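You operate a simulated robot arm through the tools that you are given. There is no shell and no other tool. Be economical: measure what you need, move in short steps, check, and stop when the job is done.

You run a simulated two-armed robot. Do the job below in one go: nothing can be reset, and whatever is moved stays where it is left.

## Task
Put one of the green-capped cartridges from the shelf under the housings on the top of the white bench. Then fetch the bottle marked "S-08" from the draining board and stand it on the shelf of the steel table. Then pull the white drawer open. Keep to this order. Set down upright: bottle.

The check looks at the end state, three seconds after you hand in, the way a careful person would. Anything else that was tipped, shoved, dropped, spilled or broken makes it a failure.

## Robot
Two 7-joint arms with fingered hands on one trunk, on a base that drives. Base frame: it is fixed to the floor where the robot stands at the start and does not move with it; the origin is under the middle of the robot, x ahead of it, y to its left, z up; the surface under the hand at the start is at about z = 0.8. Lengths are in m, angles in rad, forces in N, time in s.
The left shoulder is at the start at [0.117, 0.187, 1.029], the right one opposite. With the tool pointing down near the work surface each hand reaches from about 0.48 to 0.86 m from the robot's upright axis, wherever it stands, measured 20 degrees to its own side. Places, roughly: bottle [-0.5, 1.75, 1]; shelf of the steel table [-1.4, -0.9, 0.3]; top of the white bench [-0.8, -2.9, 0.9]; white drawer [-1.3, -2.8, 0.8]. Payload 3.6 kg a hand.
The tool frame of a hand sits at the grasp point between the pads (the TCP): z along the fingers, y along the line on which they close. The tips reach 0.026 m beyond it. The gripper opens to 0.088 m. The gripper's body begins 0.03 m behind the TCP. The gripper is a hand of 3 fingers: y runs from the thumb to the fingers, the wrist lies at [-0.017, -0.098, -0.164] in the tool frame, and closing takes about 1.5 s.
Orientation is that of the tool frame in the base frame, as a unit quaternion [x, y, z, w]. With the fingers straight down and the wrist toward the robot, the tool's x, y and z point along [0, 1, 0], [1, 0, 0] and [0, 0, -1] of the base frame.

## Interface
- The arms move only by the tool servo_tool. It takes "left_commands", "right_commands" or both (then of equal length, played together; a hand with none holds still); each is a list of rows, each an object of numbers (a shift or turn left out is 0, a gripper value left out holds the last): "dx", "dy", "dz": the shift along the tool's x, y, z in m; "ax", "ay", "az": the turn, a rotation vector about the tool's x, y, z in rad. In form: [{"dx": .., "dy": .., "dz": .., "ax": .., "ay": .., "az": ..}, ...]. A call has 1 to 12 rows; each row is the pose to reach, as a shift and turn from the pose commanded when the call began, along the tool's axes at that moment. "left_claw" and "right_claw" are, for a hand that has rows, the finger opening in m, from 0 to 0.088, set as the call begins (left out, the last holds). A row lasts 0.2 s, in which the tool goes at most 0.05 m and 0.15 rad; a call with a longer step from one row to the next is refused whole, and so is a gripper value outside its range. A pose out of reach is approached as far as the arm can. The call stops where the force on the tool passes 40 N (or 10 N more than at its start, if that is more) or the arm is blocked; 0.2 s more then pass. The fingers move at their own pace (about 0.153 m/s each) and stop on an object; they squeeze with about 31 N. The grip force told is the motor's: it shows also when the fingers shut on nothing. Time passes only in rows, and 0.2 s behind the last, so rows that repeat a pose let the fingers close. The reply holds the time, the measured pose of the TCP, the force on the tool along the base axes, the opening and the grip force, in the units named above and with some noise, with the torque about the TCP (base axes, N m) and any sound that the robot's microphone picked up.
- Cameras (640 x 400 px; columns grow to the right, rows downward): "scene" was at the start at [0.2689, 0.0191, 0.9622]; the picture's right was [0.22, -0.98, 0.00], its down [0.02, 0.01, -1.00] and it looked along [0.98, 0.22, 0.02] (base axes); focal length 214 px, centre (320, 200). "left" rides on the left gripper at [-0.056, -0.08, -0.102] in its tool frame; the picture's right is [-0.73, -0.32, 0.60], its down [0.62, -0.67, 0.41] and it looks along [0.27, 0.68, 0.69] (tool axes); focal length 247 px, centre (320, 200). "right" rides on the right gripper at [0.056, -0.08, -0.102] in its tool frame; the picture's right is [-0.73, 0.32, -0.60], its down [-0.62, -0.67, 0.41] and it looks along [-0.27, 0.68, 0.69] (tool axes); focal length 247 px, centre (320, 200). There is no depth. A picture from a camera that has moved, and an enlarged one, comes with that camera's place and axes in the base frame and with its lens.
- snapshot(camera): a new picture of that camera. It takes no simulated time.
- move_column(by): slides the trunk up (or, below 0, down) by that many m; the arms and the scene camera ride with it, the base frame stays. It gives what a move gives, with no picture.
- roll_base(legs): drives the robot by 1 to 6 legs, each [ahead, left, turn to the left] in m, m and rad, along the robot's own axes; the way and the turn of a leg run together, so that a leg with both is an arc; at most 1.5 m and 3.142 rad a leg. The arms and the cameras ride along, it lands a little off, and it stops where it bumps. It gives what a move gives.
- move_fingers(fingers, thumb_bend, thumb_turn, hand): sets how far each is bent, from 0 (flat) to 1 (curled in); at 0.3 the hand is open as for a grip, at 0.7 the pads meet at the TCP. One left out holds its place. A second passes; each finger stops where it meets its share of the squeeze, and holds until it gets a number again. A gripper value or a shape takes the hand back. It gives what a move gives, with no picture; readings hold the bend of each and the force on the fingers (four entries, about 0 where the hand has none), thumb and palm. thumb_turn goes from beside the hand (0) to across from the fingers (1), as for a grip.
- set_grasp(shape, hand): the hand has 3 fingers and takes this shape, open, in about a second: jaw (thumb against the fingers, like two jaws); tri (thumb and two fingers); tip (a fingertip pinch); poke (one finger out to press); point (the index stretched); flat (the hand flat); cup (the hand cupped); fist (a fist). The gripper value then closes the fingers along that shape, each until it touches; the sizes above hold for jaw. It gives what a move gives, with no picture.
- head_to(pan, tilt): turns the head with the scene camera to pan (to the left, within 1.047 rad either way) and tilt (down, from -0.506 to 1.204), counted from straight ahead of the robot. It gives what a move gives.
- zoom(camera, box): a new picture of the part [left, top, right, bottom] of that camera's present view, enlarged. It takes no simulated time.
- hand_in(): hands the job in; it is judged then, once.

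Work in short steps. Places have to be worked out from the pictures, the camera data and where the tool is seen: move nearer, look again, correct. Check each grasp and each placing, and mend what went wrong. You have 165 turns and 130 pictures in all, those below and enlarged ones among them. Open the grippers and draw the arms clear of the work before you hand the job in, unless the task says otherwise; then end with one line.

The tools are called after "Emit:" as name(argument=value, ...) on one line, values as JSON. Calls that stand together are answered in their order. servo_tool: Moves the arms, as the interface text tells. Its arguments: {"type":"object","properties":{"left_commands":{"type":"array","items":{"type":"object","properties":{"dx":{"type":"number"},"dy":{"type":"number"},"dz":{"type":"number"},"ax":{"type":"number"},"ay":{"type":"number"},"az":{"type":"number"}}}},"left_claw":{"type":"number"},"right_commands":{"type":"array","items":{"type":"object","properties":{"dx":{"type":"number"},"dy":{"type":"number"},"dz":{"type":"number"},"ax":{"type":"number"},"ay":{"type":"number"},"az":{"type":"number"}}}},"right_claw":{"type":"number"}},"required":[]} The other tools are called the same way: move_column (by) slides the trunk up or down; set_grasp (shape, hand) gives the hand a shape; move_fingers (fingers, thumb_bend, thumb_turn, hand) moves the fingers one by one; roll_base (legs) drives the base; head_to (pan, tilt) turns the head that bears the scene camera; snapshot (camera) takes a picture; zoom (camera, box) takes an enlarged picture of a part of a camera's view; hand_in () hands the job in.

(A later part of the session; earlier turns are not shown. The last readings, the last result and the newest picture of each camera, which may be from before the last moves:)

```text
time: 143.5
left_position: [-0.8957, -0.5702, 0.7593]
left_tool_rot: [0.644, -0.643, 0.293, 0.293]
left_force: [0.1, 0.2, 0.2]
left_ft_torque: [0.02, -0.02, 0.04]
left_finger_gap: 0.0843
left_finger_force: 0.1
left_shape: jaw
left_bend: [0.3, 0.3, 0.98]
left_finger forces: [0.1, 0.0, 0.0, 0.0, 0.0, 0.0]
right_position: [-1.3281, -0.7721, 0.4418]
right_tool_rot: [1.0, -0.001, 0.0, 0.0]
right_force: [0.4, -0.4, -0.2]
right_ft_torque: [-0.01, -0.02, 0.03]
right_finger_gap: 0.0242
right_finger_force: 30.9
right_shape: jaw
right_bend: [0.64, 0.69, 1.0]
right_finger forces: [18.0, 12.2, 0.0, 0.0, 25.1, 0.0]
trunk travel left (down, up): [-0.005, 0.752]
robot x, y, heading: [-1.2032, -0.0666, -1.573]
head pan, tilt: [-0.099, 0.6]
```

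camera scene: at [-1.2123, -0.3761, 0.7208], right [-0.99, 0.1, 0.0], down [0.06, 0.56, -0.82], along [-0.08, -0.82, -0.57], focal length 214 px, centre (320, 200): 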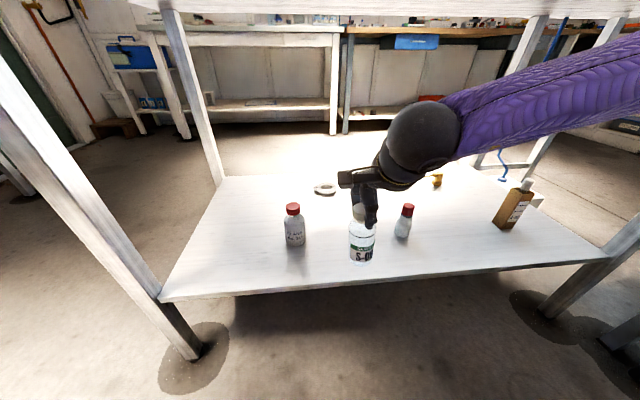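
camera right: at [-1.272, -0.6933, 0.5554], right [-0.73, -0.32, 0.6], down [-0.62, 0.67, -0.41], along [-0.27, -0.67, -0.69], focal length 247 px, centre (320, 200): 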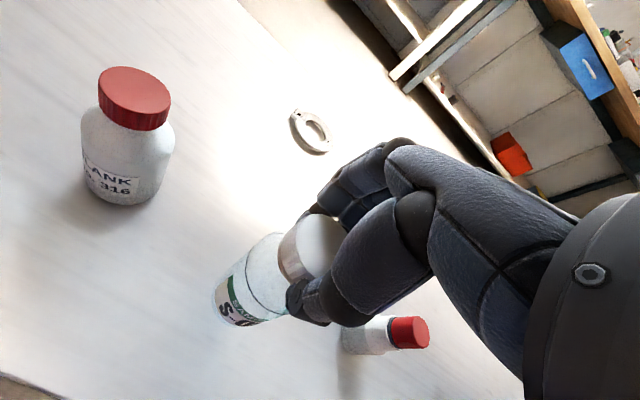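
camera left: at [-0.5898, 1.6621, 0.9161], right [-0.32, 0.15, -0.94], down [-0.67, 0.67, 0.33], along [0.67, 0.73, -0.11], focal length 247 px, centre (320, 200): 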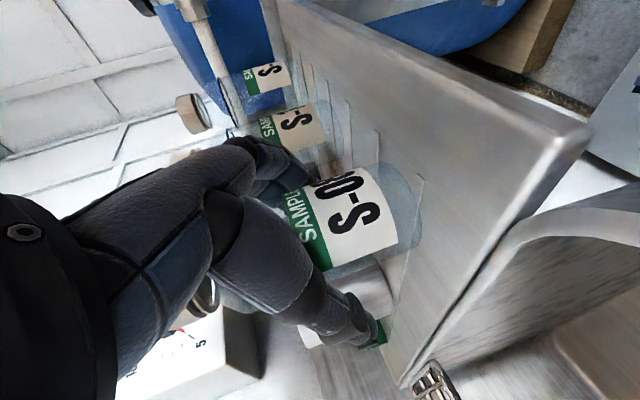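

Emit:
servo_tool(right_commands=[{"dz": 0.003}, {"dz": 0.006}, {"dz": 0.006}])

Emit:
zoom(camera="scene", box=[310, 150, 430, 250])

```text
time: 144.3
left_position: [-0.8967, -0.5691, 0.7603]
left_tool_rot: [-0.643, 0.644, -0.293, -0.293]
left_force: [-0.6, -0.6, -0.1]
left_ft_torque: [-0.01, -0.04, 0.03]
left_finger_gap: 0.0842
left_finger_force: 0.1
left_shape: jaw
left_bend: [0.3, 0.3, 0.98]
left_finger forces: [0.0, 0.0, 0.0, 0.0, 0.1, 0.0]
right_position: [-1.3288, -0.774, 0.4363]
right_tool_rot: [1.0, -0.001, 0.0, -0.001]
right_force: [-0.1, -0.6, -0.5]
right_ft_torque: [-0.01, -0.03, 0.04]
right_finger_gap: 0.0241
right_finger_force: 30.8
right_shape: jaw
right_bend: [0.64, 0.69, 1.0]
right_finger forces: [18.0, 12.2, 0.0, 0.1, 25.0, 0.1]
trunk travel left (down, up): [-0.005, 0.752]
robot x, y, heading: [-1.2089, -0.0683, -1.573]
head pan, tilt: [-0.099, 0.6]
```

```text
4.00 times, centred on (370, 200) of scene
camera zoom: at [-1.2123, -0.3761, 0.7209], right [-0.99, 0.1, 0.0], down [0.06, 0.56, -0.82], along [-0.08, -0.82, -0.57], focal length 858 px, centre (120, 200)
```

zoom: 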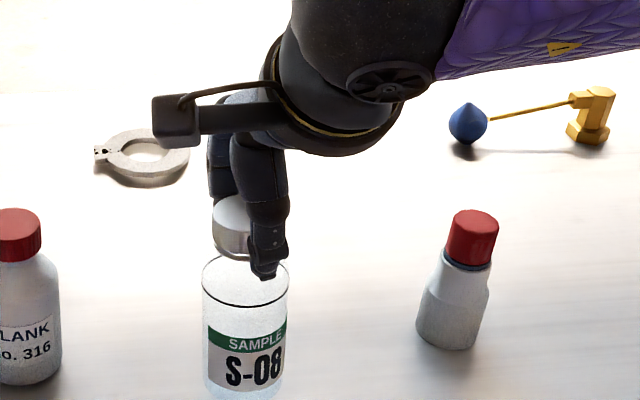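

No contact yet; continue in small steps.

Emit:
servo_tool(right_commands=[{"dz": 0.003}, {"dz": 0.006}, {"dz": 0.006}])

```text
time: 145.1
left_position: [-0.8949, -0.5698, 0.7603]
left_tool_rot: [-0.643, 0.644, -0.293, -0.294]
left_force: [-0.2, -0.5, 0.2]
left_ft_torque: [0.0, 0.03, -0.03]
left_finger_gap: 0.0842
left_finger_force: 0.0
left_shape: jaw
left_bend: [0.3, 0.3, 0.98]
left_finger forces: [0.1, 0.1, 0.2, 0.0, 0.0, 0.0]
right_position: [-1.3273, -0.7728, 0.4301]
right_tool_rot: [1.0, -0.001, 0.0, -0.001]
right_force: [-0.7, 0.2, 0.0]
right_ft_torque: [0.0, 0.04, -0.01]
right_finger_gap: 0.0241
right_finger_force: 30.9
right_shape: jaw
right_bend: [0.64, 0.69, 1.0]
right_finger forces: [18.0, 12.1, 0.0, 0.0, 25.1, 0.0]
trunk travel left (down, up): [-0.005, 0.752]
robot x, y, heading: [-1.2028, -0.0703, -1.574]
head pan, tilt: [-0.099, 0.6]
```

Emit:
servo_tool(right_commands=[{"dz": 0.003}, {"dz": 0.006}, {"dz": 0.006}])

Emit:
zoom(camera="scene", box=[310, 180, 430, 280])

```text
time: 145.9
left_position: [-0.8947, -0.5669, 0.7611]
left_tool_rot: [-0.642, 0.644, -0.295, -0.295]
left_force: [-0.2, -0.3, -1.0]
left_ft_torque: [-0.02, -0.04, 0.02]
left_finger_gap: 0.084
left_finger_force: 0.1
left_shape: jaw
left_bend: [0.3, 0.3, 0.98]
left_finger forces: [0.0, 0.0, 0.1, 0.1, 0.0, 0.0]
right_position: [-1.3282, -0.7732, 0.4291]
right_tool_rot: [1.0, 0.0, 0.0, 0.004]
right_force: [-4.4, 3.3, 23.9]
right_ft_torque: [0.24, 0.17, 0.03]
right_finger_gap: 0.0249
right_finger_force: 31.0
right_shape: jaw
right_bend: [0.65, 0.69, 1.0]
right_finger forces: [16.2, 22.2, 0.1, 0.0, 34.6, 0.0]
trunk travel left (down, up): [-0.005, 0.752]
robot x, y, heading: [-1.2046, -0.072, -1.568]
head pan, tilt: [-0.099, 0.6]
```

```text
4.00 times, centred on (370, 230) of scene
camera zoom: at [-1.2122, -0.3746, 0.722], right [-0.99, 0.1, 0.0], down [0.06, 0.56, -0.83], along [-0.08, -0.82, -0.56], focal length 858 px, centre (120, 80)
```

zoom: 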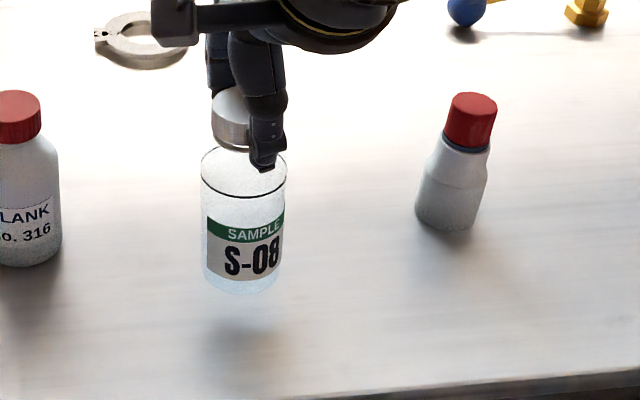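

Contact at TCP z≈0.430 (24 N). I relieve the pressure and open the hand.

Emit:
servo_tool(right_commands=[{"dz": -0.005}, {"dz": -0.005}])

Emit:
servo_tool(right_commands=[{}, {}], right_claw=0.045)

Emit:
servo_tool(right_commands=[{}, {}, {}, {}], right_claw=0.088)

Emit:
zoom(camera="scene", box=[310, 160, 430, 260])

Emit:
snapshot(camera="right")

```text
time: 146.5
left_position: [-0.8956, -0.5694, 0.759]
left_tool_rot: [-0.643, 0.644, -0.293, -0.294]
left_force: [0.3, -0.3, -0.2]
left_ft_torque: [0.01, 0.02, 0.04]
left_finger_gap: 0.0839
left_finger_force: 0.1
left_shape: jaw
left_bend: [0.3, 0.3, 0.98]
left_finger forces: [0.0, 0.1, 0.0, 0.1, 0.0, 0.0]
right_position: [-1.3296, -0.7714, 0.429]
right_tool_rot: [1.0, -0.001, 0.0, 0.0]
right_force: [-1.2, -3.4, 10.2]
right_ft_torque: [-0.3, -0.04, -0.01]
right_finger_gap: 0.0249
right_finger_force: 31.0
right_shape: jaw
right_bend: [0.65, 0.69, 1.0]
right_finger forces: [24.5, 14.3, 0.0, 0.0, 27.4, 0.0]
trunk travel left (down, up): [-0.005, 0.752]
robot x, y, heading: [-1.2079, -0.0683, -1.575]
head pan, tilt: [-0.099, 0.6]
```

```text
time: 147.1
left_position: [-0.896, -0.5702, 0.7593]
left_tool_rot: [-0.642, 0.644, -0.293, -0.293]
left_force: [0.9, 0.9, -1.2]
left_ft_torque: [0.01, 0.01, 0.01]
left_finger_gap: 0.0843
left_finger_force: 0.1
left_shape: jaw
left_bend: [0.3, 0.3, 0.98]
left_finger forces: [0.0, 0.0, 0.0, 0.0, 0.0, 0.0]
right_position: [-1.3287, -0.7714, 0.427]
right_tool_rot: [1.0, -0.001, 0.0, -0.002]
right_force: [0.3, -0.1, -0.1]
right_ft_torque: [0.01, -0.01, -0.03]
right_finger_gap: 0.0446
right_finger_force: 0.1
right_shape: jaw
right_bend: [0.42, 0.67, 1.0]
right_finger forces: [0.0, 0.0, 0.1, 0.1, 0.0, 0.0]
trunk travel left (down, up): [-0.005, 0.752]
robot x, y, heading: [-1.2033, -0.07, -1.57]
head pan, tilt: [-0.099, 0.6]
```

```text
time: 148.1
left_position: [-0.8958, -0.5695, 0.7601]
left_tool_rot: [-0.643, 0.644, -0.293, -0.294]
left_force: [0.6, 0.4, 0.1]
left_ft_torque: [0.0, -0.01, -0.03]
left_finger_gap: 0.0842
left_finger_force: 0.1
left_shape: jaw
left_bend: [0.3, 0.3, 0.98]
left_finger forces: [0.0, 0.1, 0.1, 0.0, 0.0, 0.0]
right_position: [-1.3288, -0.7736, 0.4285]
right_tool_rot: [1.0, 0.0, 0.0, 0.0]
right_force: [-0.8, 0.0, -0.8]
right_ft_torque: [0.0, 0.03, 0.0]
right_finger_gap: 0.0877
right_finger_force: 0.1
right_shape: jaw
right_bend: [0.3, 0.3, 0.98]
right_finger forces: [0.0, 0.0, 0.0, 0.0, 0.1, 0.0]
trunk travel left (down, up): [-0.005, 0.752]
robot x, y, heading: [-1.2028, -0.07, -1.578]
head pan, tilt: [-0.099, 0.6]
```

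```text
4.00 times, centred on (370, 210) of scene
camera zoom: at [-1.2123, -0.3761, 0.7209], right [-0.99, 0.1, 0.0], down [0.06, 0.56, -0.82], along [-0.08, -0.82, -0.57], focal length 858 px, centre (120, 160)
```

zoom: 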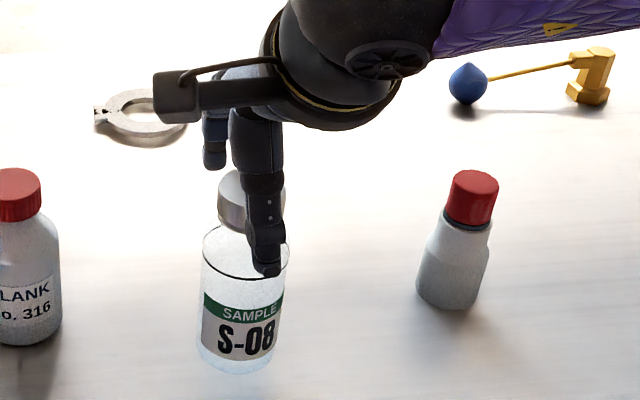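

```text
50 pictures are left
camera right: at [-1.2729, -0.6923, 0.5305], right [-0.73, -0.32, 0.6], down [-0.62, 0.67, -0.41], along [-0.27, -0.67, -0.69], focal length 247 px, centre (320, 200)
```

right: 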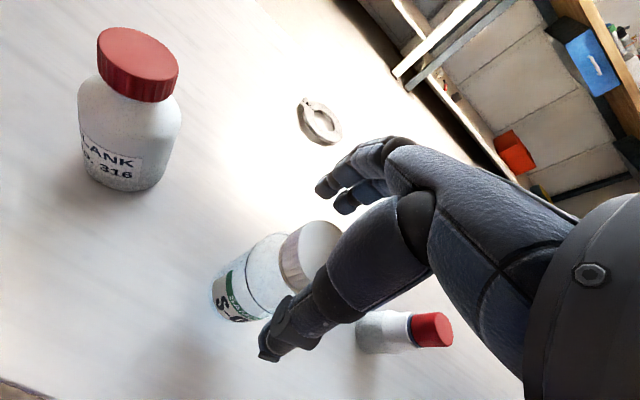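

The bottle stands free. I raise the hand 0.07 and withdraw.

Emit:
servo_tool(right_commands=[{"dz": -0.02}, {"dz": -0.045}, {"dz": -0.07}, {"dz": -0.07, "dy": -0.03}, {"dz": -0.07, "dy": -0.07}, {"dz": -0.07, "dy": -0.11}, {"dz": -0.07, "dy": -0.15}, {"dz": -0.07, "dy": -0.19}, {"dz": -0.07, "dy": -0.19}])

Emit:
snapshot(camera="scene")

```text
time: 150.1
left_position: [-0.8955, -0.5694, 0.7604]
left_tool_rot: [-0.643, 0.643, -0.293, -0.294]
left_force: [0.2, 0.5, -0.1]
left_ft_torque: [0.05, -0.01, 0.0]
left_finger_gap: 0.0843
left_finger_force: 0.1
left_shape: jaw
left_bend: [0.3, 0.3, 0.98]
left_finger forces: [0.0, 0.0, 0.0, 0.1, 0.1, 0.1]
right_position: [-1.3293, -0.5817, 0.4995]
right_tool_rot: [1.0, 0.0, 0.0, 0.0]
right_force: [0.3, 0.3, -0.8]
right_ft_torque: [0.0, 0.0, 0.0]
right_finger_gap: 0.088
right_finger_force: 0.3
right_shape: jaw
right_bend: [0.3, 0.3, 0.98]
right_finger forces: [0.0, 0.1, 0.1, 0.0, 0.1, 0.0]
trunk travel left (down, up): [-0.005, 0.752]
robot x, y, heading: [-1.2039, -0.0691, -1.571]
head pan, tilt: [-0.099, 0.6]
```

```text
49 pictures are left
camera scene: at [-1.2122, -0.3761, 0.7209], right [-0.99, 0.1, 0.0], down [0.06, 0.56, -0.82], along [-0.08, -0.82, -0.57], focal length 214 px, centre (320, 200)
```

scene: 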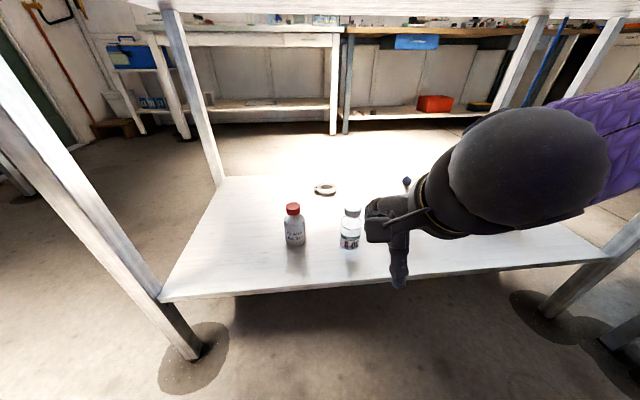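

S-08 stands upright on the shelf. Next I back off, raise the trunk, and drive around to the drawer side of the white bench.

Emit:
roll_base(legs=[[-0.4, 0, 0]])

Emit:
move_column(by=0.25)

Emit:
snapshot(camera="scene")

```text
time: 152.6
left_position: [-0.8922, -0.1626, 0.761]
left_tool_rot: [0.645, -0.641, 0.294, 0.293]
left_force: [0.4, -0.4, 0.9]
left_ft_torque: [0.01, 0.0, 0.03]
left_finger_gap: 0.084
left_finger_force: 0.0
left_shape: jaw
left_bend: [0.3, 0.3, 0.98]
left_finger forces: [0.1, 0.1, 0.0, 0.0, 0.0, 0.0]
right_position: [-1.325, -0.1785, 0.4998]
right_tool_rot: [1.0, 0.003, 0.0, -0.001]
right_force: [0.5, -0.2, -0.9]
right_ft_torque: [-0.02, -0.01, 0.02]
right_finger_gap: 0.0876
right_finger_force: 0.0
right_shape: jaw
right_bend: [0.3, 0.3, 0.98]
right_finger forces: [0.0, 0.0, 0.0, 0.0, 0.1, 0.0]
trunk travel left (down, up): [-0.005, 0.752]
robot x, y, heading: [-1.2035, 0.3327, -1.566]
head pan, tilt: [-0.099, 0.6]
```

```text
time: 155.2
left_position: [-0.892, -0.162, 1.0091]
left_tool_rot: [0.646, -0.64, 0.295, 0.292]
left_force: [0.2, -0.9, -0.3]
left_ft_torque: [0.02, 0.01, 0.01]
left_finger_gap: 0.084
left_finger_force: 0.0
left_shape: jaw
left_bend: [0.3, 0.3, 0.98]
left_finger forces: [0.0, 0.1, 0.0, 0.0, 0.1, 0.0]
right_position: [-1.3254, -0.1774, 0.7484]
right_tool_rot: [1.0, 0.003, 0.0, 0.0]
right_force: [0.6, -0.6, 0.5]
right_ft_torque: [-0.01, 0.03, 0.0]
right_finger_gap: 0.0874
right_finger_force: 0.1
right_shape: jaw
right_bend: [0.3, 0.3, 0.98]
right_finger forces: [0.0, 0.0, 0.0, 0.0, 0.1, 0.0]
trunk travel left (down, up): [-0.255, 0.502]
robot x, y, heading: [-1.2035, 0.3381, -1.559]
head pan, tilt: [-0.099, 0.6]
```

```text
48 pictures are left
camera scene: at [-1.2111, 0.0798, 0.9925], right [-1.0, 0.09, 0.0], down [0.05, 0.56, -0.82], along [-0.08, -0.82, -0.57], focal length 214 px, centre (320, 200)
```

scene: 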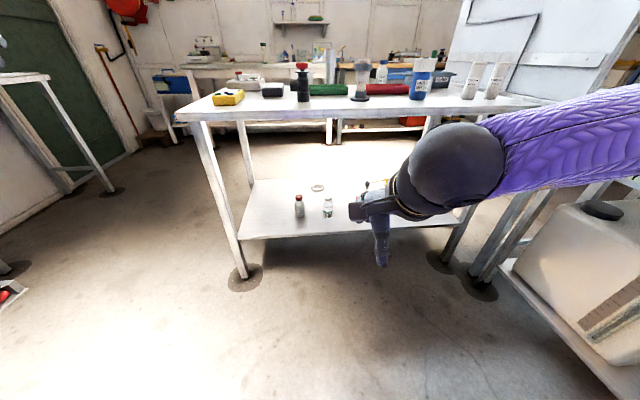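

I raise the right hand by arm to a compact travel height, then drive the route.

Emit:
servo_tool(right_commands=[{"dz": -0.04}, {"dz": -0.08}, {"dz": -0.12}, {"dz": -0.16}, {"dz": -0.2, "dx": 0.03}, {"dz": -0.24, "dx": 0.05}, {"dz": -0.24, "dx": 0.05}])

Emit:
roll_base(legs=[[0, 0.95, -0.01], [1.2, 0, 0], [1.0, 0, 0], [0, -0.85, 0]])

Emit:
head_to(pan=-0.1, tilt=0.4)

Emit:
snapshot(camera="scene")

```text
time: 156.8
left_position: [-0.8918, -0.1619, 1.0094]
left_tool_rot: [0.646, -0.641, 0.294, 0.292]
left_force: [-0.7, -0.4, 0.0]
left_ft_torque: [-0.02, -0.05, 0.02]
left_finger_gap: 0.0844
left_finger_force: 0.0
left_shape: jaw
left_bend: [0.3, 0.3, 0.98]
left_finger forces: [0.1, 0.0, 0.0, 0.0, 0.0, 0.0]
right_position: [-1.2759, -0.1764, 0.9922]
right_tool_rot: [1.0, 0.004, -0.001, -0.001]
right_force: [0.3, 0.1, -0.4]
right_ft_torque: [0.01, -0.01, 0.02]
right_finger_gap: 0.0878
right_finger_force: 0.0
right_shape: jaw
right_bend: [0.3, 0.3, 0.98]
right_finger forces: [0.0, 0.0, 0.0, 0.0, 0.1, 0.1]
trunk travel left (down, up): [-0.255, 0.502]
robot x, y, heading: [-1.2037, 0.3344, -1.559]
head pan, tilt: [-0.099, 0.6]
```

```text
time: 176.3
left_position: [-0.7475, -2.3978, 1.0104]
left_tool_rot: [0.654, -0.633, 0.298, 0.288]
left_force: [0.9, -0.4, 0.2]
left_ft_torque: [0.01, 0.01, 0.01]
left_finger_gap: 0.084
left_finger_force: 0.1
left_shape: jaw
left_bend: [0.3, 0.3, 0.98]
left_finger forces: [0.0, 0.0, 0.0, 0.1, 0.1, 0.1]
right_position: [-1.1316, -2.4224, 0.9918]
right_tool_rot: [1.0, 0.016, 0.0, 0.0]
right_force: [-0.2, -0.4, 0.1]
right_ft_torque: [0.01, 0.0, -0.02]
right_finger_gap: 0.0877
right_finger_force: 0.1
right_shape: jaw
right_bend: [0.3, 0.3, 0.98]
right_finger forces: [0.0, 0.0, 0.0, 0.0, 0.1, 0.0]
trunk travel left (down, up): [-0.255, 0.502]
robot x, y, heading: [-1.074, -1.909, -1.538]
head pan, tilt: [-0.099, 0.6]
```

```text
time: 177.1
left_position: [-0.7483, -2.3979, 1.0096]
left_tool_rot: [0.654, -0.633, 0.299, 0.287]
left_force: [-0.1, -0.2, 0.6]
left_ft_torque: [-0.01, 0.04, 0.0]
left_finger_gap: 0.084
left_finger_force: 0.1
left_shape: jaw
left_bend: [0.3, 0.3, 0.98]
left_finger forces: [0.0, 0.0, 0.0, 0.0, 0.0, 0.0]
right_position: [-1.131, -2.4224, 0.9913]
right_tool_rot: [1.0, 0.016, 0.001, 0.0]
right_force: [0.1, 0.0, 0.0]
right_ft_torque: [0.03, 0.01, 0.03]
right_finger_gap: 0.0878
right_finger_force: 0.1
right_shape: jaw
right_bend: [0.3, 0.3, 0.98]
right_finger forces: [0.0, 0.1, 0.0, 0.0, 0.0, 0.0]
trunk travel left (down, up): [-0.255, 0.502]
robot x, y, heading: [-1.0732, -1.9088, -1.541]
head pan, tilt: [-0.099, 0.4]
```

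```text
47 pictures are left
camera scene: at [-1.0728, -2.1689, 1.0109], right [-1.0, 0.07, 0.0], down [0.03, 0.39, -0.92], along [-0.06, -0.92, -0.39], focal length 214 px, centre (320, 200)
```

scene: 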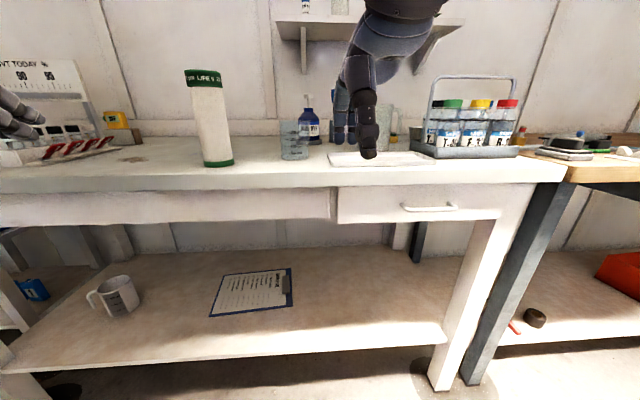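

The drawer handle (horizontal bar) triangulates to about (-1.345, -2.582, 0.81). I square up the heading, then lower and pitch the right hand to point forward (fingers above, thumb below).

Emit:
roll_base(legs=[[-0.05, 0, -0.03]])

Emit:
servo_tool(right_commands=[{"dx": -0.03, "dz": 0.02, "ax": -0.14}, {"dx": -0.06, "dz": 0.04, "ax": -0.28}, {"dx": -0.09, "dz": 0.06, "ax": -0.42}, {"dx": -0.12, "dz": 0.08, "ax": -0.56}, {"dx": -0.15, "dz": 0.1, "ax": -0.7}, {"dx": -0.18, "dz": 0.12, "ax": -0.84}, {"dx": -0.2, "dz": 0.14, "ax": -0.98}, {"dx": -0.2, "dz": 0.16, "ax": -1.12}, {"dx": -0.2, "dz": 0.18, "ax": -1.26}, {"dx": -0.2, "dz": 0.18, "ax": -1.4}, {"dx": -0.2, "dz": 0.18, "ax": -1.54}, {"dx": -0.2, "dz": 0.18, "ax": -1.54}])

Emit:
snapshot(camera="scene")

Emit:
snapshot(camera="right")

```text
time: 178.0
left_position: [-0.763, -2.359, 1.011]
left_tool_rot: [0.644, -0.643, 0.295, 0.292]
left_force: [-0.5, 0.1, -0.9]
left_ft_torque: [-0.05, 0.0, 0.0]
left_finger_gap: 0.0842
left_finger_force: 0.0
left_shape: jaw
left_bend: [0.3, 0.3, 0.98]
left_finger forces: [0.0, 0.1, 0.0, 0.0, 0.1, 0.0]
right_position: [-1.1482, -2.3704, 0.9933]
right_tool_rot: [1.0, 0.001, -0.001, 0.0]
right_force: [0.8, 0.5, 0.0]
right_ft_torque: [-0.04, 0.0, 0.0]
right_finger_gap: 0.0875
right_finger_force: 0.0
right_shape: jaw
right_bend: [0.3, 0.3, 0.98]
right_finger forces: [0.0, 0.0, 0.0, 0.0, 0.0, 0.0]
trunk travel left (down, up): [-0.255, 0.502]
robot x, y, heading: [-1.0736, -1.8629, -1.564]
head pan, tilt: [-0.099, 0.4]
```

```text
time: 180.8
left_position: [-0.7642, -2.3598, 1.0096]
left_tool_rot: [0.645, -0.642, 0.293, 0.293]
left_force: [-0.1, 0.3, 0.1]
left_ft_torque: [0.01, 0.01, -0.03]
left_finger_gap: 0.0842
left_finger_force: 0.2
left_shape: jaw
left_bend: [0.3, 0.3, 0.98]
left_finger forces: [0.0, 0.0, 0.0, 0.0, 0.0, 0.0]
right_position: [-1.2665, -2.4993, 1.0255]
right_tool_rot: [0.751, -0.247, -0.074, 0.607]
right_force: [0.6, -0.3, -0.1]
right_ft_torque: [0.02, 0.01, 0.03]
right_finger_gap: 0.0878
right_finger_force: 0.1
right_shape: jaw
right_bend: [0.3, 0.3, 0.97]
right_finger forces: [0.1, 0.0, 0.0, 0.1, 0.1, 0.0]
right hand out of reach, approached as far as the arm can: row 4, 5, 6, 7, 8, 9, 10, 11, 12
trunk travel left (down, up): [-0.255, 0.502]
robot x, y, heading: [-1.0735, -1.8596, -1.567]
head pan, tilt: [-0.099, 0.4]
stopped in row 12 (right hand): the arm was blocked; the commanded pose is now the measured one
```

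```text
46 pictures are left
camera scene: at [-1.0811, -2.1198, 1.0108], right [-1.0, 0.1, 0.0], down [0.04, 0.39, -0.92], along [-0.09, -0.92, -0.39], focal length 214 px, centre (320, 200)
```

scene: 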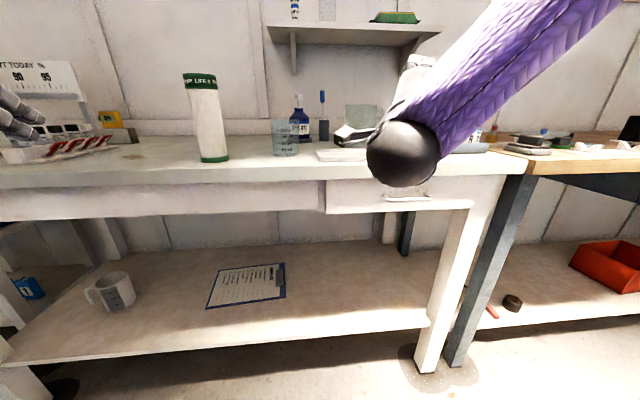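

```text
45 pictures are left
camera right: at [-1.1548, -2.4241, 0.9849], right [-0.48, 0.82, 0.31], down [-0.52, 0.02, -0.85], along [-0.7, -0.57, 0.42], focal length 247 px, centre (320, 200)
```

right: 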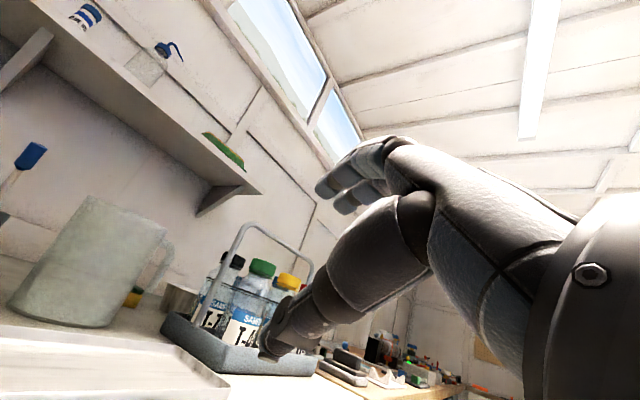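

The wrist could not reach the fully forward pose, and the hand drifted over the bench edge (no contact felt). I drive straight back to clear it, then use a 45° pitched pose instead.

Emit:
roll_base(legs=[[-0.3, 0, 0]])

Emit:
servo_tool(right_commands=[{"ax": 0.07, "ay": 0.042, "az": -0.051, "dx": -0.007, "dy": -0.008, "dz": -0.009}, {"ax": 0.141, "ay": 0.084, "az": -0.103, "dx": -0.014, "dy": -0.015, "dz": -0.019}, {"ax": 0.211, "ay": 0.126, "az": -0.154, "dx": -0.021, "dy": -0.023, "dz": -0.028}, {"ax": 0.282, "ay": 0.168, "az": -0.206, "dx": -0.028, "dy": -0.03, "dz": -0.038}, {"ax": 0.352, "ay": 0.209, "az": -0.257, "dx": -0.035, "dy": -0.038, "dz": -0.047}, {"ax": 0.422, "ay": 0.251, "az": -0.308, "dx": -0.042, "dy": -0.046, "dz": -0.056}, {"ax": 0.493, "ay": 0.293, "az": -0.36, "dx": -0.049, "dy": -0.053, "dz": -0.066}, {"ax": 0.563, "ay": 0.335, "az": -0.411, "dx": -0.0555, "dy": -0.061, "dz": -0.075}, {"ax": 0.563, "ay": 0.335, "az": -0.411, "dx": -0.0555, "dy": -0.061, "dz": -0.075}])

Emit:
snapshot(camera="scene")

```text
time: 182.8
left_position: [-0.7662, -2.06, 1.0104]
left_tool_rot: [-0.642, 0.644, -0.293, -0.294]
left_force: [-0.2, 0.7, -0.1]
left_ft_torque: [-0.01, -0.03, 0.0]
left_finger_gap: 0.084
left_finger_force: 0.1
left_shape: jaw
left_bend: [0.3, 0.3, 0.98]
left_finger forces: [0.0, 0.0, 0.0, 0.0, 0.1, 0.0]
right_position: [-1.2711, -2.1977, 1.0246]
right_tool_rot: [0.751, -0.249, -0.074, 0.607]
right_force: [0.8, 0.2, 0.0]
right_ft_torque: [0.0, -0.01, 0.01]
right_finger_gap: 0.0881
right_finger_force: 0.0
right_shape: jaw
right_bend: [0.3, 0.3, 0.97]
right_finger forces: [0.0, 0.0, 0.1, 0.0, 0.1, 0.0]
trunk travel left (down, up): [-0.255, 0.502]
robot x, y, heading: [-1.0737, -1.5638, -1.577]
head pan, tilt: [-0.099, 0.4]
```

```text
time: 184.8
left_position: [-0.7659, -2.0615, 1.0094]
left_tool_rot: [-0.642, 0.645, -0.292, -0.294]
left_force: [-0.3, -0.6, -0.5]
left_ft_torque: [-0.02, -0.02, 0.01]
left_finger_gap: 0.0841
left_finger_force: 0.0
left_shape: jaw
left_bend: [0.3, 0.3, 0.98]
left_finger forces: [0.1, 0.0, 0.1, 0.0, 0.0, 0.1]
right_position: [-1.2148, -2.0902, 1.0097]
right_tool_rot: [0.925, -0.002, 0.0, 0.379]
right_force: [0.5, -0.4, 0.6]
right_ft_torque: [0.04, 0.02, -0.01]
right_finger_gap: 0.0881
right_finger_force: 0.1
right_shape: jaw
right_bend: [0.3, 0.3, 0.97]
right_finger forces: [0.1, 0.1, 0.0, 0.0, 0.0, 0.1]
right hand out of reach, approached as far as the arm can: row 2, 3, 4, 5, 6, 7, 8, 9
trunk travel left (down, up): [-0.255, 0.502]
robot x, y, heading: [-1.0752, -1.5589, -1.573]
head pan, tilt: [-0.099, 0.4]
```

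```text
44 pictures are left
camera scene: at [-1.0826, -1.8196, 1.0108], right [-0.99, 0.1, 0.0], down [0.04, 0.39, -0.92], along [-0.09, -0.92, -0.39], focal length 214 px, centre (320, 200)
```

scene: 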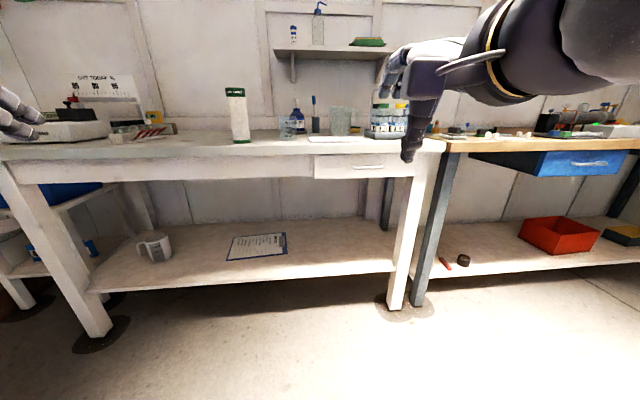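

The 45° pose is reached and the rack looks undisturbed. I lower the trunk by 0.1 and shift the hand right and slightly down to see if the arm is comfortable.

Emit:
move_column(by=-0.1)

Emit:
servo_tool(right_commands=[{"dx": -0.04}, {"dx": -0.08}, {"dx": -0.1, "dy": -0.015, "dz": 0.015}, {"dx": -0.1, "dy": -0.03, "dz": 0.03}, {"dx": -0.1, "dy": -0.03, "dz": 0.03}], right_claw=0.07)

Emit:
snapshot(camera="right")

Emit:
zoom(camera="scene", box=[280, 100, 460, 210])

```text
time: 186.2
left_position: [-0.7658, -2.061, 0.911]
left_tool_rot: [-0.642, 0.644, -0.294, -0.295]
left_force: [0.2, -0.7, -0.3]
left_ft_torque: [0.01, 0.01, -0.02]
left_finger_gap: 0.0842
left_finger_force: 0.1
left_shape: jaw
left_bend: [0.3, 0.3, 0.98]
left_finger forces: [0.1, 0.1, 0.0, 0.0, 0.0, 0.0]
right_position: [-1.212, -2.0908, 0.9117]
right_tool_rot: [0.924, -0.001, 0.0, 0.382]
right_force: [-0.3, -0.2, 1.0]
right_ft_torque: [-0.03, -0.01, -0.02]
right_finger_gap: 0.0879
right_finger_force: 0.1
right_shape: jaw
right_bend: [0.3, 0.3, 0.97]
right_finger forces: [0.0, 0.0, 0.0, 0.0, 0.0, 0.1]
trunk travel left (down, up): [-0.155, 0.602]
robot x, y, heading: [-1.0721, -1.5637, -1.576]
head pan, tilt: [-0.099, 0.4]
```

```text
time: 187.3
left_position: [-0.7648, -2.0609, 0.9099]
left_tool_rot: [-0.643, 0.645, -0.292, -0.293]
left_force: [-0.1, 0.4, -0.7]
left_ft_torque: [0.0, 0.0, 0.02]
left_finger_gap: 0.0841
left_finger_force: 0.1
left_shape: jaw
left_bend: [0.3, 0.3, 0.98]
left_finger forces: [0.0, 0.0, 0.1, 0.1, 0.1, 0.0]
right_position: [-1.231, -2.0968, 0.9243]
right_tool_rot: [0.925, -0.003, -0.001, 0.381]
right_force: [0.0, 0.3, -0.6]
right_ft_torque: [0.01, 0.0, -0.02]
right_finger_gap: 0.0704
right_finger_force: 0.1
right_shape: jaw
right_bend: [0.33, 0.47, 0.99]
right_finger forces: [0.1, 0.0, 0.1, 0.1, 0.1, 0.0]
right hand out of reach, approached as far as the arm can: row 1, 2, 3, 4, 5
trunk travel left (down, up): [-0.155, 0.602]
robot x, y, heading: [-1.0723, -1.5628, -1.571]
head pan, tilt: [-0.099, 0.4]
```

```text
43 pictures are left
camera right: at [-1.1747, -1.9677, 0.9404], right [-0.73, 0.2, 0.65], down [-0.62, 0.19, -0.76], along [-0.27, -0.96, -0.01], focal length 247 px, centre (320, 200)
```

right: 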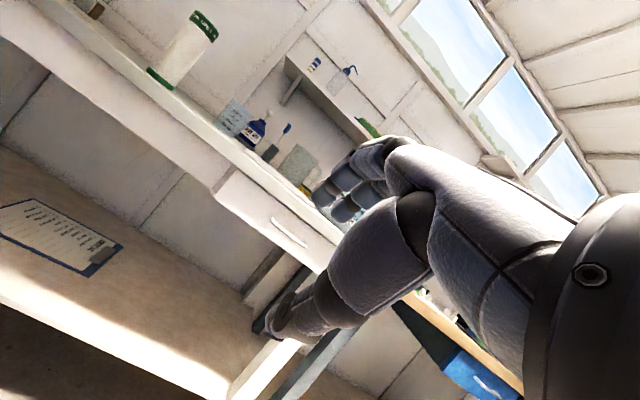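

```text
3.56 times, centred on (370, 155) of scene
camera zoom: at [-1.0829, -1.8393, 0.9011], right [-0.99, 0.1, 0.0], down [0.04, 0.39, -0.92], along [-0.1, -0.92, -0.39], focal length 763 px, centre (142, 360)
```

zoom: 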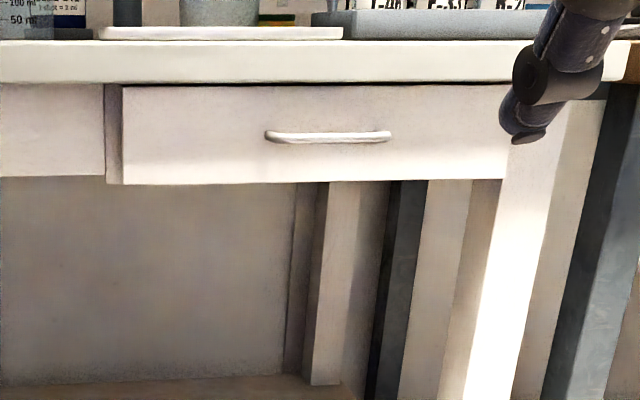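

The arm is just folded too tightly at this short distance. I extend the hand 0.22 m forward (still short of the bench).

Emit:
servo_tool(right_commands=[{"dy": 0.028, "dz": 0.028}, {"dy": 0.056, "dz": 0.056}, {"dy": 0.084, "dz": 0.084}, {"dy": 0.112, "dz": 0.112}, {"dy": 0.14, "dz": 0.14}, {"dy": 0.155, "dz": 0.155}, {"dy": 0.155, "dz": 0.155}])

Emit:
snapshot(camera="scene")

Emit:
snapshot(camera="right")

```text
time: 188.9
left_position: [-0.7653, -2.0611, 0.9092]
left_tool_rot: [-0.642, 0.645, -0.293, -0.294]
left_force: [-0.2, 0.0, 0.0]
left_ft_torque: [0.0, 0.01, 0.01]
left_finger_gap: 0.0839
left_finger_force: 0.1
left_shape: jaw
left_bend: [0.3, 0.3, 0.98]
left_finger forces: [0.0, 0.0, 0.1, 0.0, 0.0, 0.0]
right_position: [-1.223, -2.2978, 0.9333]
right_tool_rot: [0.926, -0.004, -0.001, 0.378]
right_force: [-0.1, -0.4, -0.6]
right_ft_torque: [-0.02, -0.02, 0.02]
right_finger_gap: 0.0702
right_finger_force: 0.1
right_shape: jaw
right_bend: [0.33, 0.47, 0.99]
right_finger forces: [0.0, 0.0, 0.0, 0.0, 0.0, 0.0]
right hand out of reach, approached as far as the arm can: row 1, 2, 3, 4, 5, 6, 7
trunk travel left (down, up): [-0.155, 0.602]
robot x, y, heading: [-1.0721, -1.5632, -1.57]
head pan, tilt: [-0.099, 0.4]
```

```text
41 pictures are left
camera scene: at [-1.0827, -1.8393, 0.9011], right [-0.99, 0.1, 0.0], down [0.04, 0.39, -0.92], along [-0.09, -0.92, -0.39], focal length 214 px, centre (320, 200)
```

scene: 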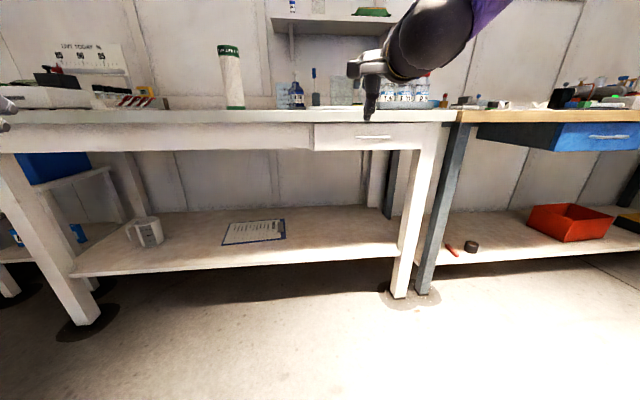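

```text
40 pictures are left
camera right: at [-1.1654, -2.1695, 0.9496], right [-0.73, 0.2, 0.65], down [-0.62, 0.19, -0.76], along [-0.28, -0.96, -0.02], focal length 247 px, centre (320, 200)
```

right: 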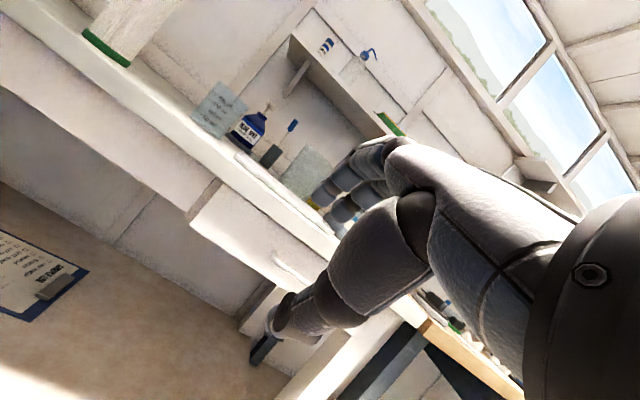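

The wrist bend limit depends on height, so lowering the trunk should fix it. I lower 0.12 m and shift the base right 0.11 m.

Emit:
move_column(by=-0.12)

Emit:
roll_base(legs=[[0, -0.11, 0]])

Emit:
snapshot(camera="scene")

Emit:
snapshot(camera="right")

```text
time: 190.4
left_position: [-0.7654, -2.0606, 0.7904]
left_tool_rot: [-0.642, 0.644, -0.293, -0.294]
left_force: [-0.1, 0.1, 0.6]
left_ft_torque: [0.01, -0.02, -0.01]
left_finger_gap: 0.0844
left_finger_force: 0.0
left_shape: jaw
left_bend: [0.3, 0.3, 0.98]
left_finger forces: [0.0, 0.1, 0.0, 0.0, 0.0, 0.0]
right_position: [-1.2213, -2.297, 0.8161]
right_tool_rot: [0.925, -0.003, 0.0, 0.38]
right_force: [-0.4, -0.4, 0.2]
right_ft_torque: [-0.05, 0.02, -0.02]
right_finger_gap: 0.07
right_finger_force: 0.1
right_shape: jaw
right_bend: [0.33, 0.47, 0.99]
right_finger forces: [0.1, 0.0, 0.0, 0.1, 0.0, 0.0]
trunk travel left (down, up): [-0.035, 0.722]
robot x, y, heading: [-1.0737, -1.5632, -1.572]
head pan, tilt: [-0.099, 0.4]
```

```text
time: 191.7
left_position: [-0.8779, -2.0607, 0.7897]
left_tool_rot: [-0.642, 0.645, -0.292, -0.294]
left_force: [-0.9, -0.4, 0.3]
left_ft_torque: [0.0, 0.01, 0.01]
left_finger_gap: 0.0841
left_finger_force: 0.2
left_shape: jaw
left_bend: [0.3, 0.3, 0.98]
left_finger forces: [0.0, 0.0, 0.0, 0.0, 0.1, 0.0]
right_position: [-1.3341, -2.2974, 0.8147]
right_tool_rot: [0.925, -0.004, -0.001, 0.38]
right_force: [0.6, -0.2, 0.3]
right_ft_torque: [0.0, 0.02, -0.03]
right_finger_gap: 0.0701
right_finger_force: 0.0
right_shape: jaw
right_bend: [0.33, 0.47, 0.99]
right_finger forces: [0.0, 0.1, 0.0, 0.1, 0.0, 0.1]
trunk travel left (down, up): [-0.035, 0.722]
robot x, y, heading: [-1.1865, -1.5608, -1.571]
head pan, tilt: [-0.099, 0.4]
```

```text
39 pictures are left
camera scene: at [-1.1953, -1.8645, 0.7707], right [-0.99, 0.1, 0.0], down [0.04, 0.39, -0.92], along [-0.09, -0.92, -0.39], focal length 214 px, centre (320, 200)
```

scene: 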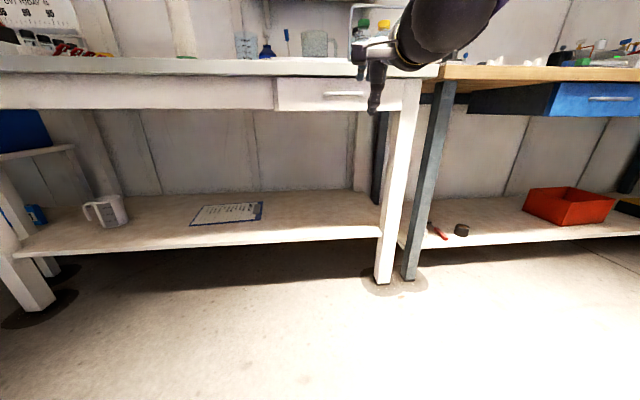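

```text
38 pictures are left
camera right: at [-1.2774, -2.169, 0.8308], right [-0.73, 0.2, 0.65], down [-0.62, 0.19, -0.76], along [-0.27, -0.96, -0.02], focal length 247 px, centre (320, 200)
```

right: 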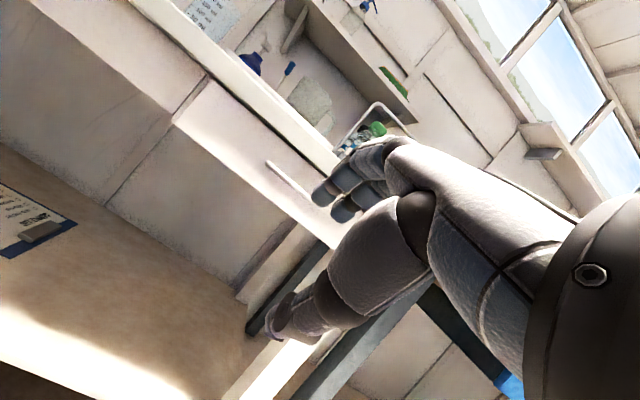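

The handle is confirmed at (-1.345, -2.582, 0.813). I try flattening the pitch by 0.35 rad to fit the fingers better behind the bar.

Emit:
servo_tool(right_commands=[{"ax": -0.12}, {"ax": -0.24}, {"ax": -0.35}, {"ax": -0.35}], right_claw=0.06)

```text
time: 192.7
left_position: [-0.8793, -2.0615, 0.7894]
left_tool_rot: [-0.642, 0.645, -0.293, -0.293]
left_force: [0.8, 0.5, -0.2]
left_ft_torque: [-0.02, -0.01, -0.01]
left_finger_gap: 0.084
left_finger_force: 0.1
left_shape: jaw
left_bend: [0.3, 0.3, 0.98]
left_finger forces: [0.1, 0.1, 0.1, 0.1, 0.0, 0.1]
right_position: [-1.2577, -2.272, 0.8538]
right_tool_rot: [0.846, -0.006, -0.003, 0.534]
right_force: [0.6, 0.0, 0.2]
right_ft_torque: [0.0, 0.0, -0.02]
right_finger_gap: 0.0603
right_finger_force: 0.0
right_shape: jaw
right_bend: [0.36, 0.57, 0.99]
right_finger forces: [0.1, 0.0, 0.0, 0.0, 0.0, 0.0]
right hand out of reach, approached as far as the arm can: row 1, 2, 3, 4
trunk travel left (down, up): [-0.035, 0.722]
robot x, y, heading: [-1.1838, -1.5625, -1.574]
head pan, tilt: [-0.099, 0.4]
```

Orientation now is 25° below horizontal, but the position settled at (-1.258, -2.272, 0.854). I can adjust with trunk and base instead: lower 0.035 and shift right 0.087.

Emit:
move_column(by=-0.035)

Emit:
roll_base(legs=[[0, -0.087, 0]])

Emit:
snapshot(camera="right")

Emit:
snapshot(camera="scene")

```text
time: 193.4
left_position: [-0.8781, -2.0617, 0.755]
left_tool_rot: [-0.642, 0.645, -0.292, -0.294]
left_force: [-0.1, 0.8, 0.2]
left_ft_torque: [0.01, 0.02, 0.0]
left_finger_gap: 0.084
left_finger_force: 0.0
left_shape: jaw
left_bend: [0.3, 0.3, 0.98]
left_finger forces: [0.0, 0.0, 0.1, 0.0, 0.1, 0.0]
right_position: [-1.2575, -2.2739, 0.8176]
right_tool_rot: [0.845, -0.003, -0.002, 0.534]
right_force: [0.5, -0.7, 0.7]
right_ft_torque: [0.0, -0.02, 0.01]
right_finger_gap: 0.0605
right_finger_force: 0.1
right_shape: jaw
right_bend: [0.36, 0.57, 0.99]
right_finger forces: [0.0, 0.0, 0.0, 0.1, 0.0, 0.0]
trunk travel left (down, up): [0.0, 0.757]
robot x, y, heading: [-1.1883, -1.5615, -1.575]
head pan, tilt: [-0.099, 0.4]
```

```text
time: 194.5
left_position: [-0.9631, -2.0607, 0.7549]
left_tool_rot: [-0.643, 0.644, -0.292, -0.294]
left_force: [0.1, 0.0, -0.4]
left_ft_torque: [0.01, 0.0, -0.03]
left_finger_gap: 0.0841
left_finger_force: 0.0
left_shape: jaw
left_bend: [0.3, 0.3, 0.98]
left_finger forces: [0.1, 0.0, 0.0, 0.0, 0.1, 0.0]
right_position: [-1.3429, -2.2737, 0.8164]
right_tool_rot: [0.845, -0.002, 0.0, 0.534]
right_force: [0.2, -1.0, 0.1]
right_ft_torque: [0.01, -0.01, 0.04]
right_finger_gap: 0.0607
right_finger_force: 0.1
right_shape: jaw
right_bend: [0.36, 0.57, 0.99]
right_finger forces: [0.0, 0.0, 0.0, 0.1, 0.0, 0.0]
trunk travel left (down, up): [0.0, 0.757]
robot x, y, heading: [-1.2692, -1.5626, -1.571]
head pan, tilt: [-0.099, 0.4]
```

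```text
37 pictures are left
camera right: at [-1.2873, -2.1471, 0.7878], right [-0.73, 0.41, 0.54], down [-0.62, -0.08, -0.78], along [-0.27, -0.91, 0.32], focal length 247 px, centre (320, 200)
```

right: 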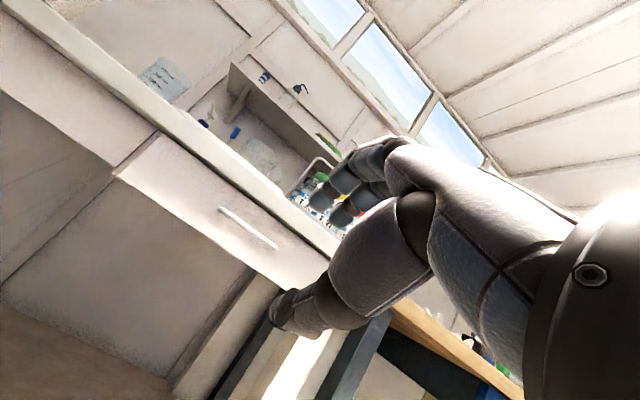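

```text
36 pictures are left
camera scene: at [-1.2809, -1.8713, 0.7339], right [-0.99, 0.1, 0.0], down [0.04, 0.39, -0.92], along [-0.09, -0.92, -0.39], focal length 214 px, centre (320, 200)
```

scene: 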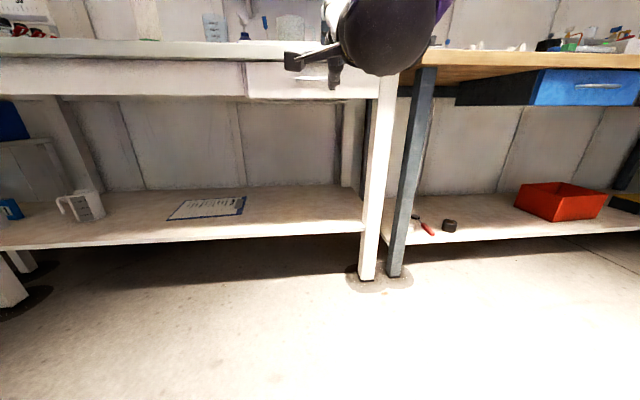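

Hand and bar line up (bar centre (-1.343, z≈0.818)). I drive forward 0.24 m and recheck before the final bit.

Emit:
roll_base(legs=[[0.24, 0, 0]])

Emit:
snapshot(camera="right")

Emit:
head_to(pan=-0.1, tilt=0.0)

Emit:
snapshot(camera="scene")

```text
time: 196.3
left_position: [-0.9636, -2.2956, 0.7552]
left_tool_rot: [-0.642, 0.645, -0.292, -0.294]
left_force: [0.2, 0.1, 0.3]
left_ft_torque: [-0.02, -0.02, 0.03]
left_finger_gap: 0.0841
left_finger_force: 0.1
left_shape: jaw
left_bend: [0.3, 0.3, 0.98]
left_finger forces: [0.0, 0.0, 0.1, 0.1, 0.1, 0.1]
right_position: [-1.3445, -2.5087, 0.8171]
right_tool_rot: [0.845, -0.002, -0.001, 0.534]
right_force: [-0.9, 0.2, 0.3]
right_ft_torque: [0.0, 0.02, 0.0]
right_finger_gap: 0.0604
right_finger_force: 0.0
right_shape: jaw
right_bend: [0.36, 0.57, 0.99]
right_finger forces: [0.0, 0.0, 0.0, 0.0, 0.0, 0.0]
trunk travel left (down, up): [0.0, 0.757]
robot x, y, heading: [-1.2687, -1.796, -1.574]
head pan, tilt: [-0.099, 0.4]
```

```text
35 pictures are left
camera right: at [-1.2882, -2.3817, 0.7878], right [-0.73, 0.41, 0.54], down [-0.62, -0.08, -0.78], along [-0.27, -0.91, 0.32], focal length 247 px, centre (320, 200)
```

right: 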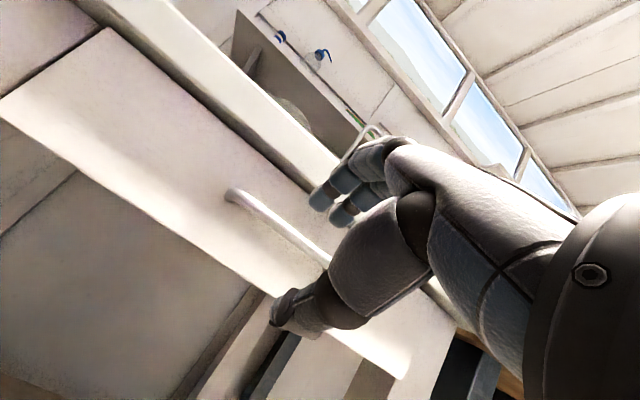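

```text
time: 197.1
left_position: [-0.9635, -2.2957, 0.7551]
left_tool_rot: [-0.643, 0.644, -0.291, -0.294]
left_force: [-0.1, 0.1, 0.5]
left_ft_torque: [0.04, 0.0, 0.01]
left_finger_gap: 0.0841
left_finger_force: 0.0
left_shape: jaw
left_bend: [0.3, 0.3, 0.98]
left_finger forces: [0.0, 0.0, 0.1, 0.0, 0.0, 0.0]
right_position: [-1.3449, -2.5088, 0.8167]
right_tool_rot: [0.845, -0.003, -0.001, 0.534]
right_force: [0.2, -0.9, -0.6]
right_ft_torque: [0.03, -0.02, -0.02]
right_finger_gap: 0.0604
right_finger_force: 0.2
right_shape: jaw
right_bend: [0.36, 0.57, 0.99]
right_finger forces: [0.1, 0.0, 0.1, 0.0, 0.0, 0.0]
trunk travel left (down, up): [0.0, 0.757]
robot x, y, heading: [-1.2764, -1.7955, -1.573]
head pan, tilt: [-0.099, 0.0]
```

```text
34 pictures are left
camera scene: at [-1.2813, -2.1034, 0.7708], right [-0.99, 0.1, 0.0], down [0.0, 0.0, -1.0], along [-0.1, -0.99, 0.0], focal length 214 px, centre (320, 200)
```

scene: 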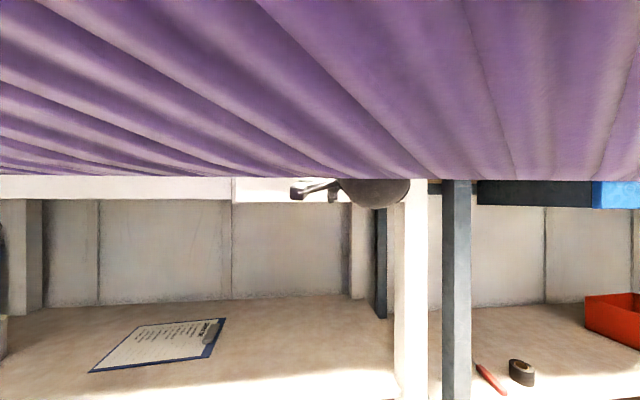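

The bar sits between the finger and thumb lines. I drive the last 0.07 m slowly and check contact.

Emit:
roll_base(legs=[[0.065, 0, 0]])

Emit:
snapshot(camera="right")

```text
time: 198.2
left_position: [-0.9648, -2.3534, 0.7557]
left_tool_rot: [-0.642, 0.645, -0.291, -0.295]
left_force: [0.0, -0.2, 0.1]
left_ft_torque: [0.01, 0.01, -0.02]
left_finger_gap: 0.084
left_finger_force: 0.0
left_shape: jaw
left_bend: [0.3, 0.3, 0.98]
left_finger forces: [0.0, 0.1, 0.1, 0.0, 0.1, 0.0]
right_position: [-1.3434, -2.5607, 0.8176]
right_tool_rot: [0.844, 0.0, 0.001, 0.537]
right_force: [-3.3, 17.1, 1.7]
right_ft_torque: [-0.35, -0.1, -0.16]
right_finger_gap: 0.0539
right_finger_force: 0.0
right_shape: jaw
right_bend: [0.39, 0.57, 0.99]
right_finger forces: [8.8, 8.5, 0.0, 0.1, 0.0, 0.0]
trunk travel left (down, up): [0.0, 0.757]
robot x, y, heading: [-1.2701, -1.8507, -1.573]
head pan, tilt: [-0.099, 0.0]
stopped in leg 1: the force on the tool passed its limit at 51 N (the readings are from after the stop); the commanded pose is now the measured one
```

```text
33 pictures are left
camera right: at [-1.2881, -2.4347, 0.7887], right [-0.74, 0.41, 0.54], down [-0.62, -0.09, -0.78], along [-0.27, -0.91, 0.32], focal length 247 px, centre (320, 200)
```

right: 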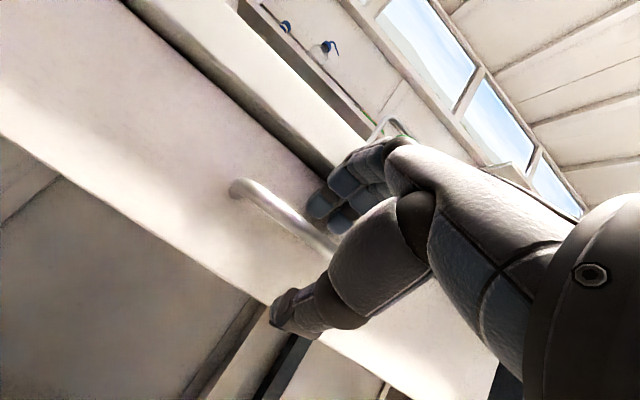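

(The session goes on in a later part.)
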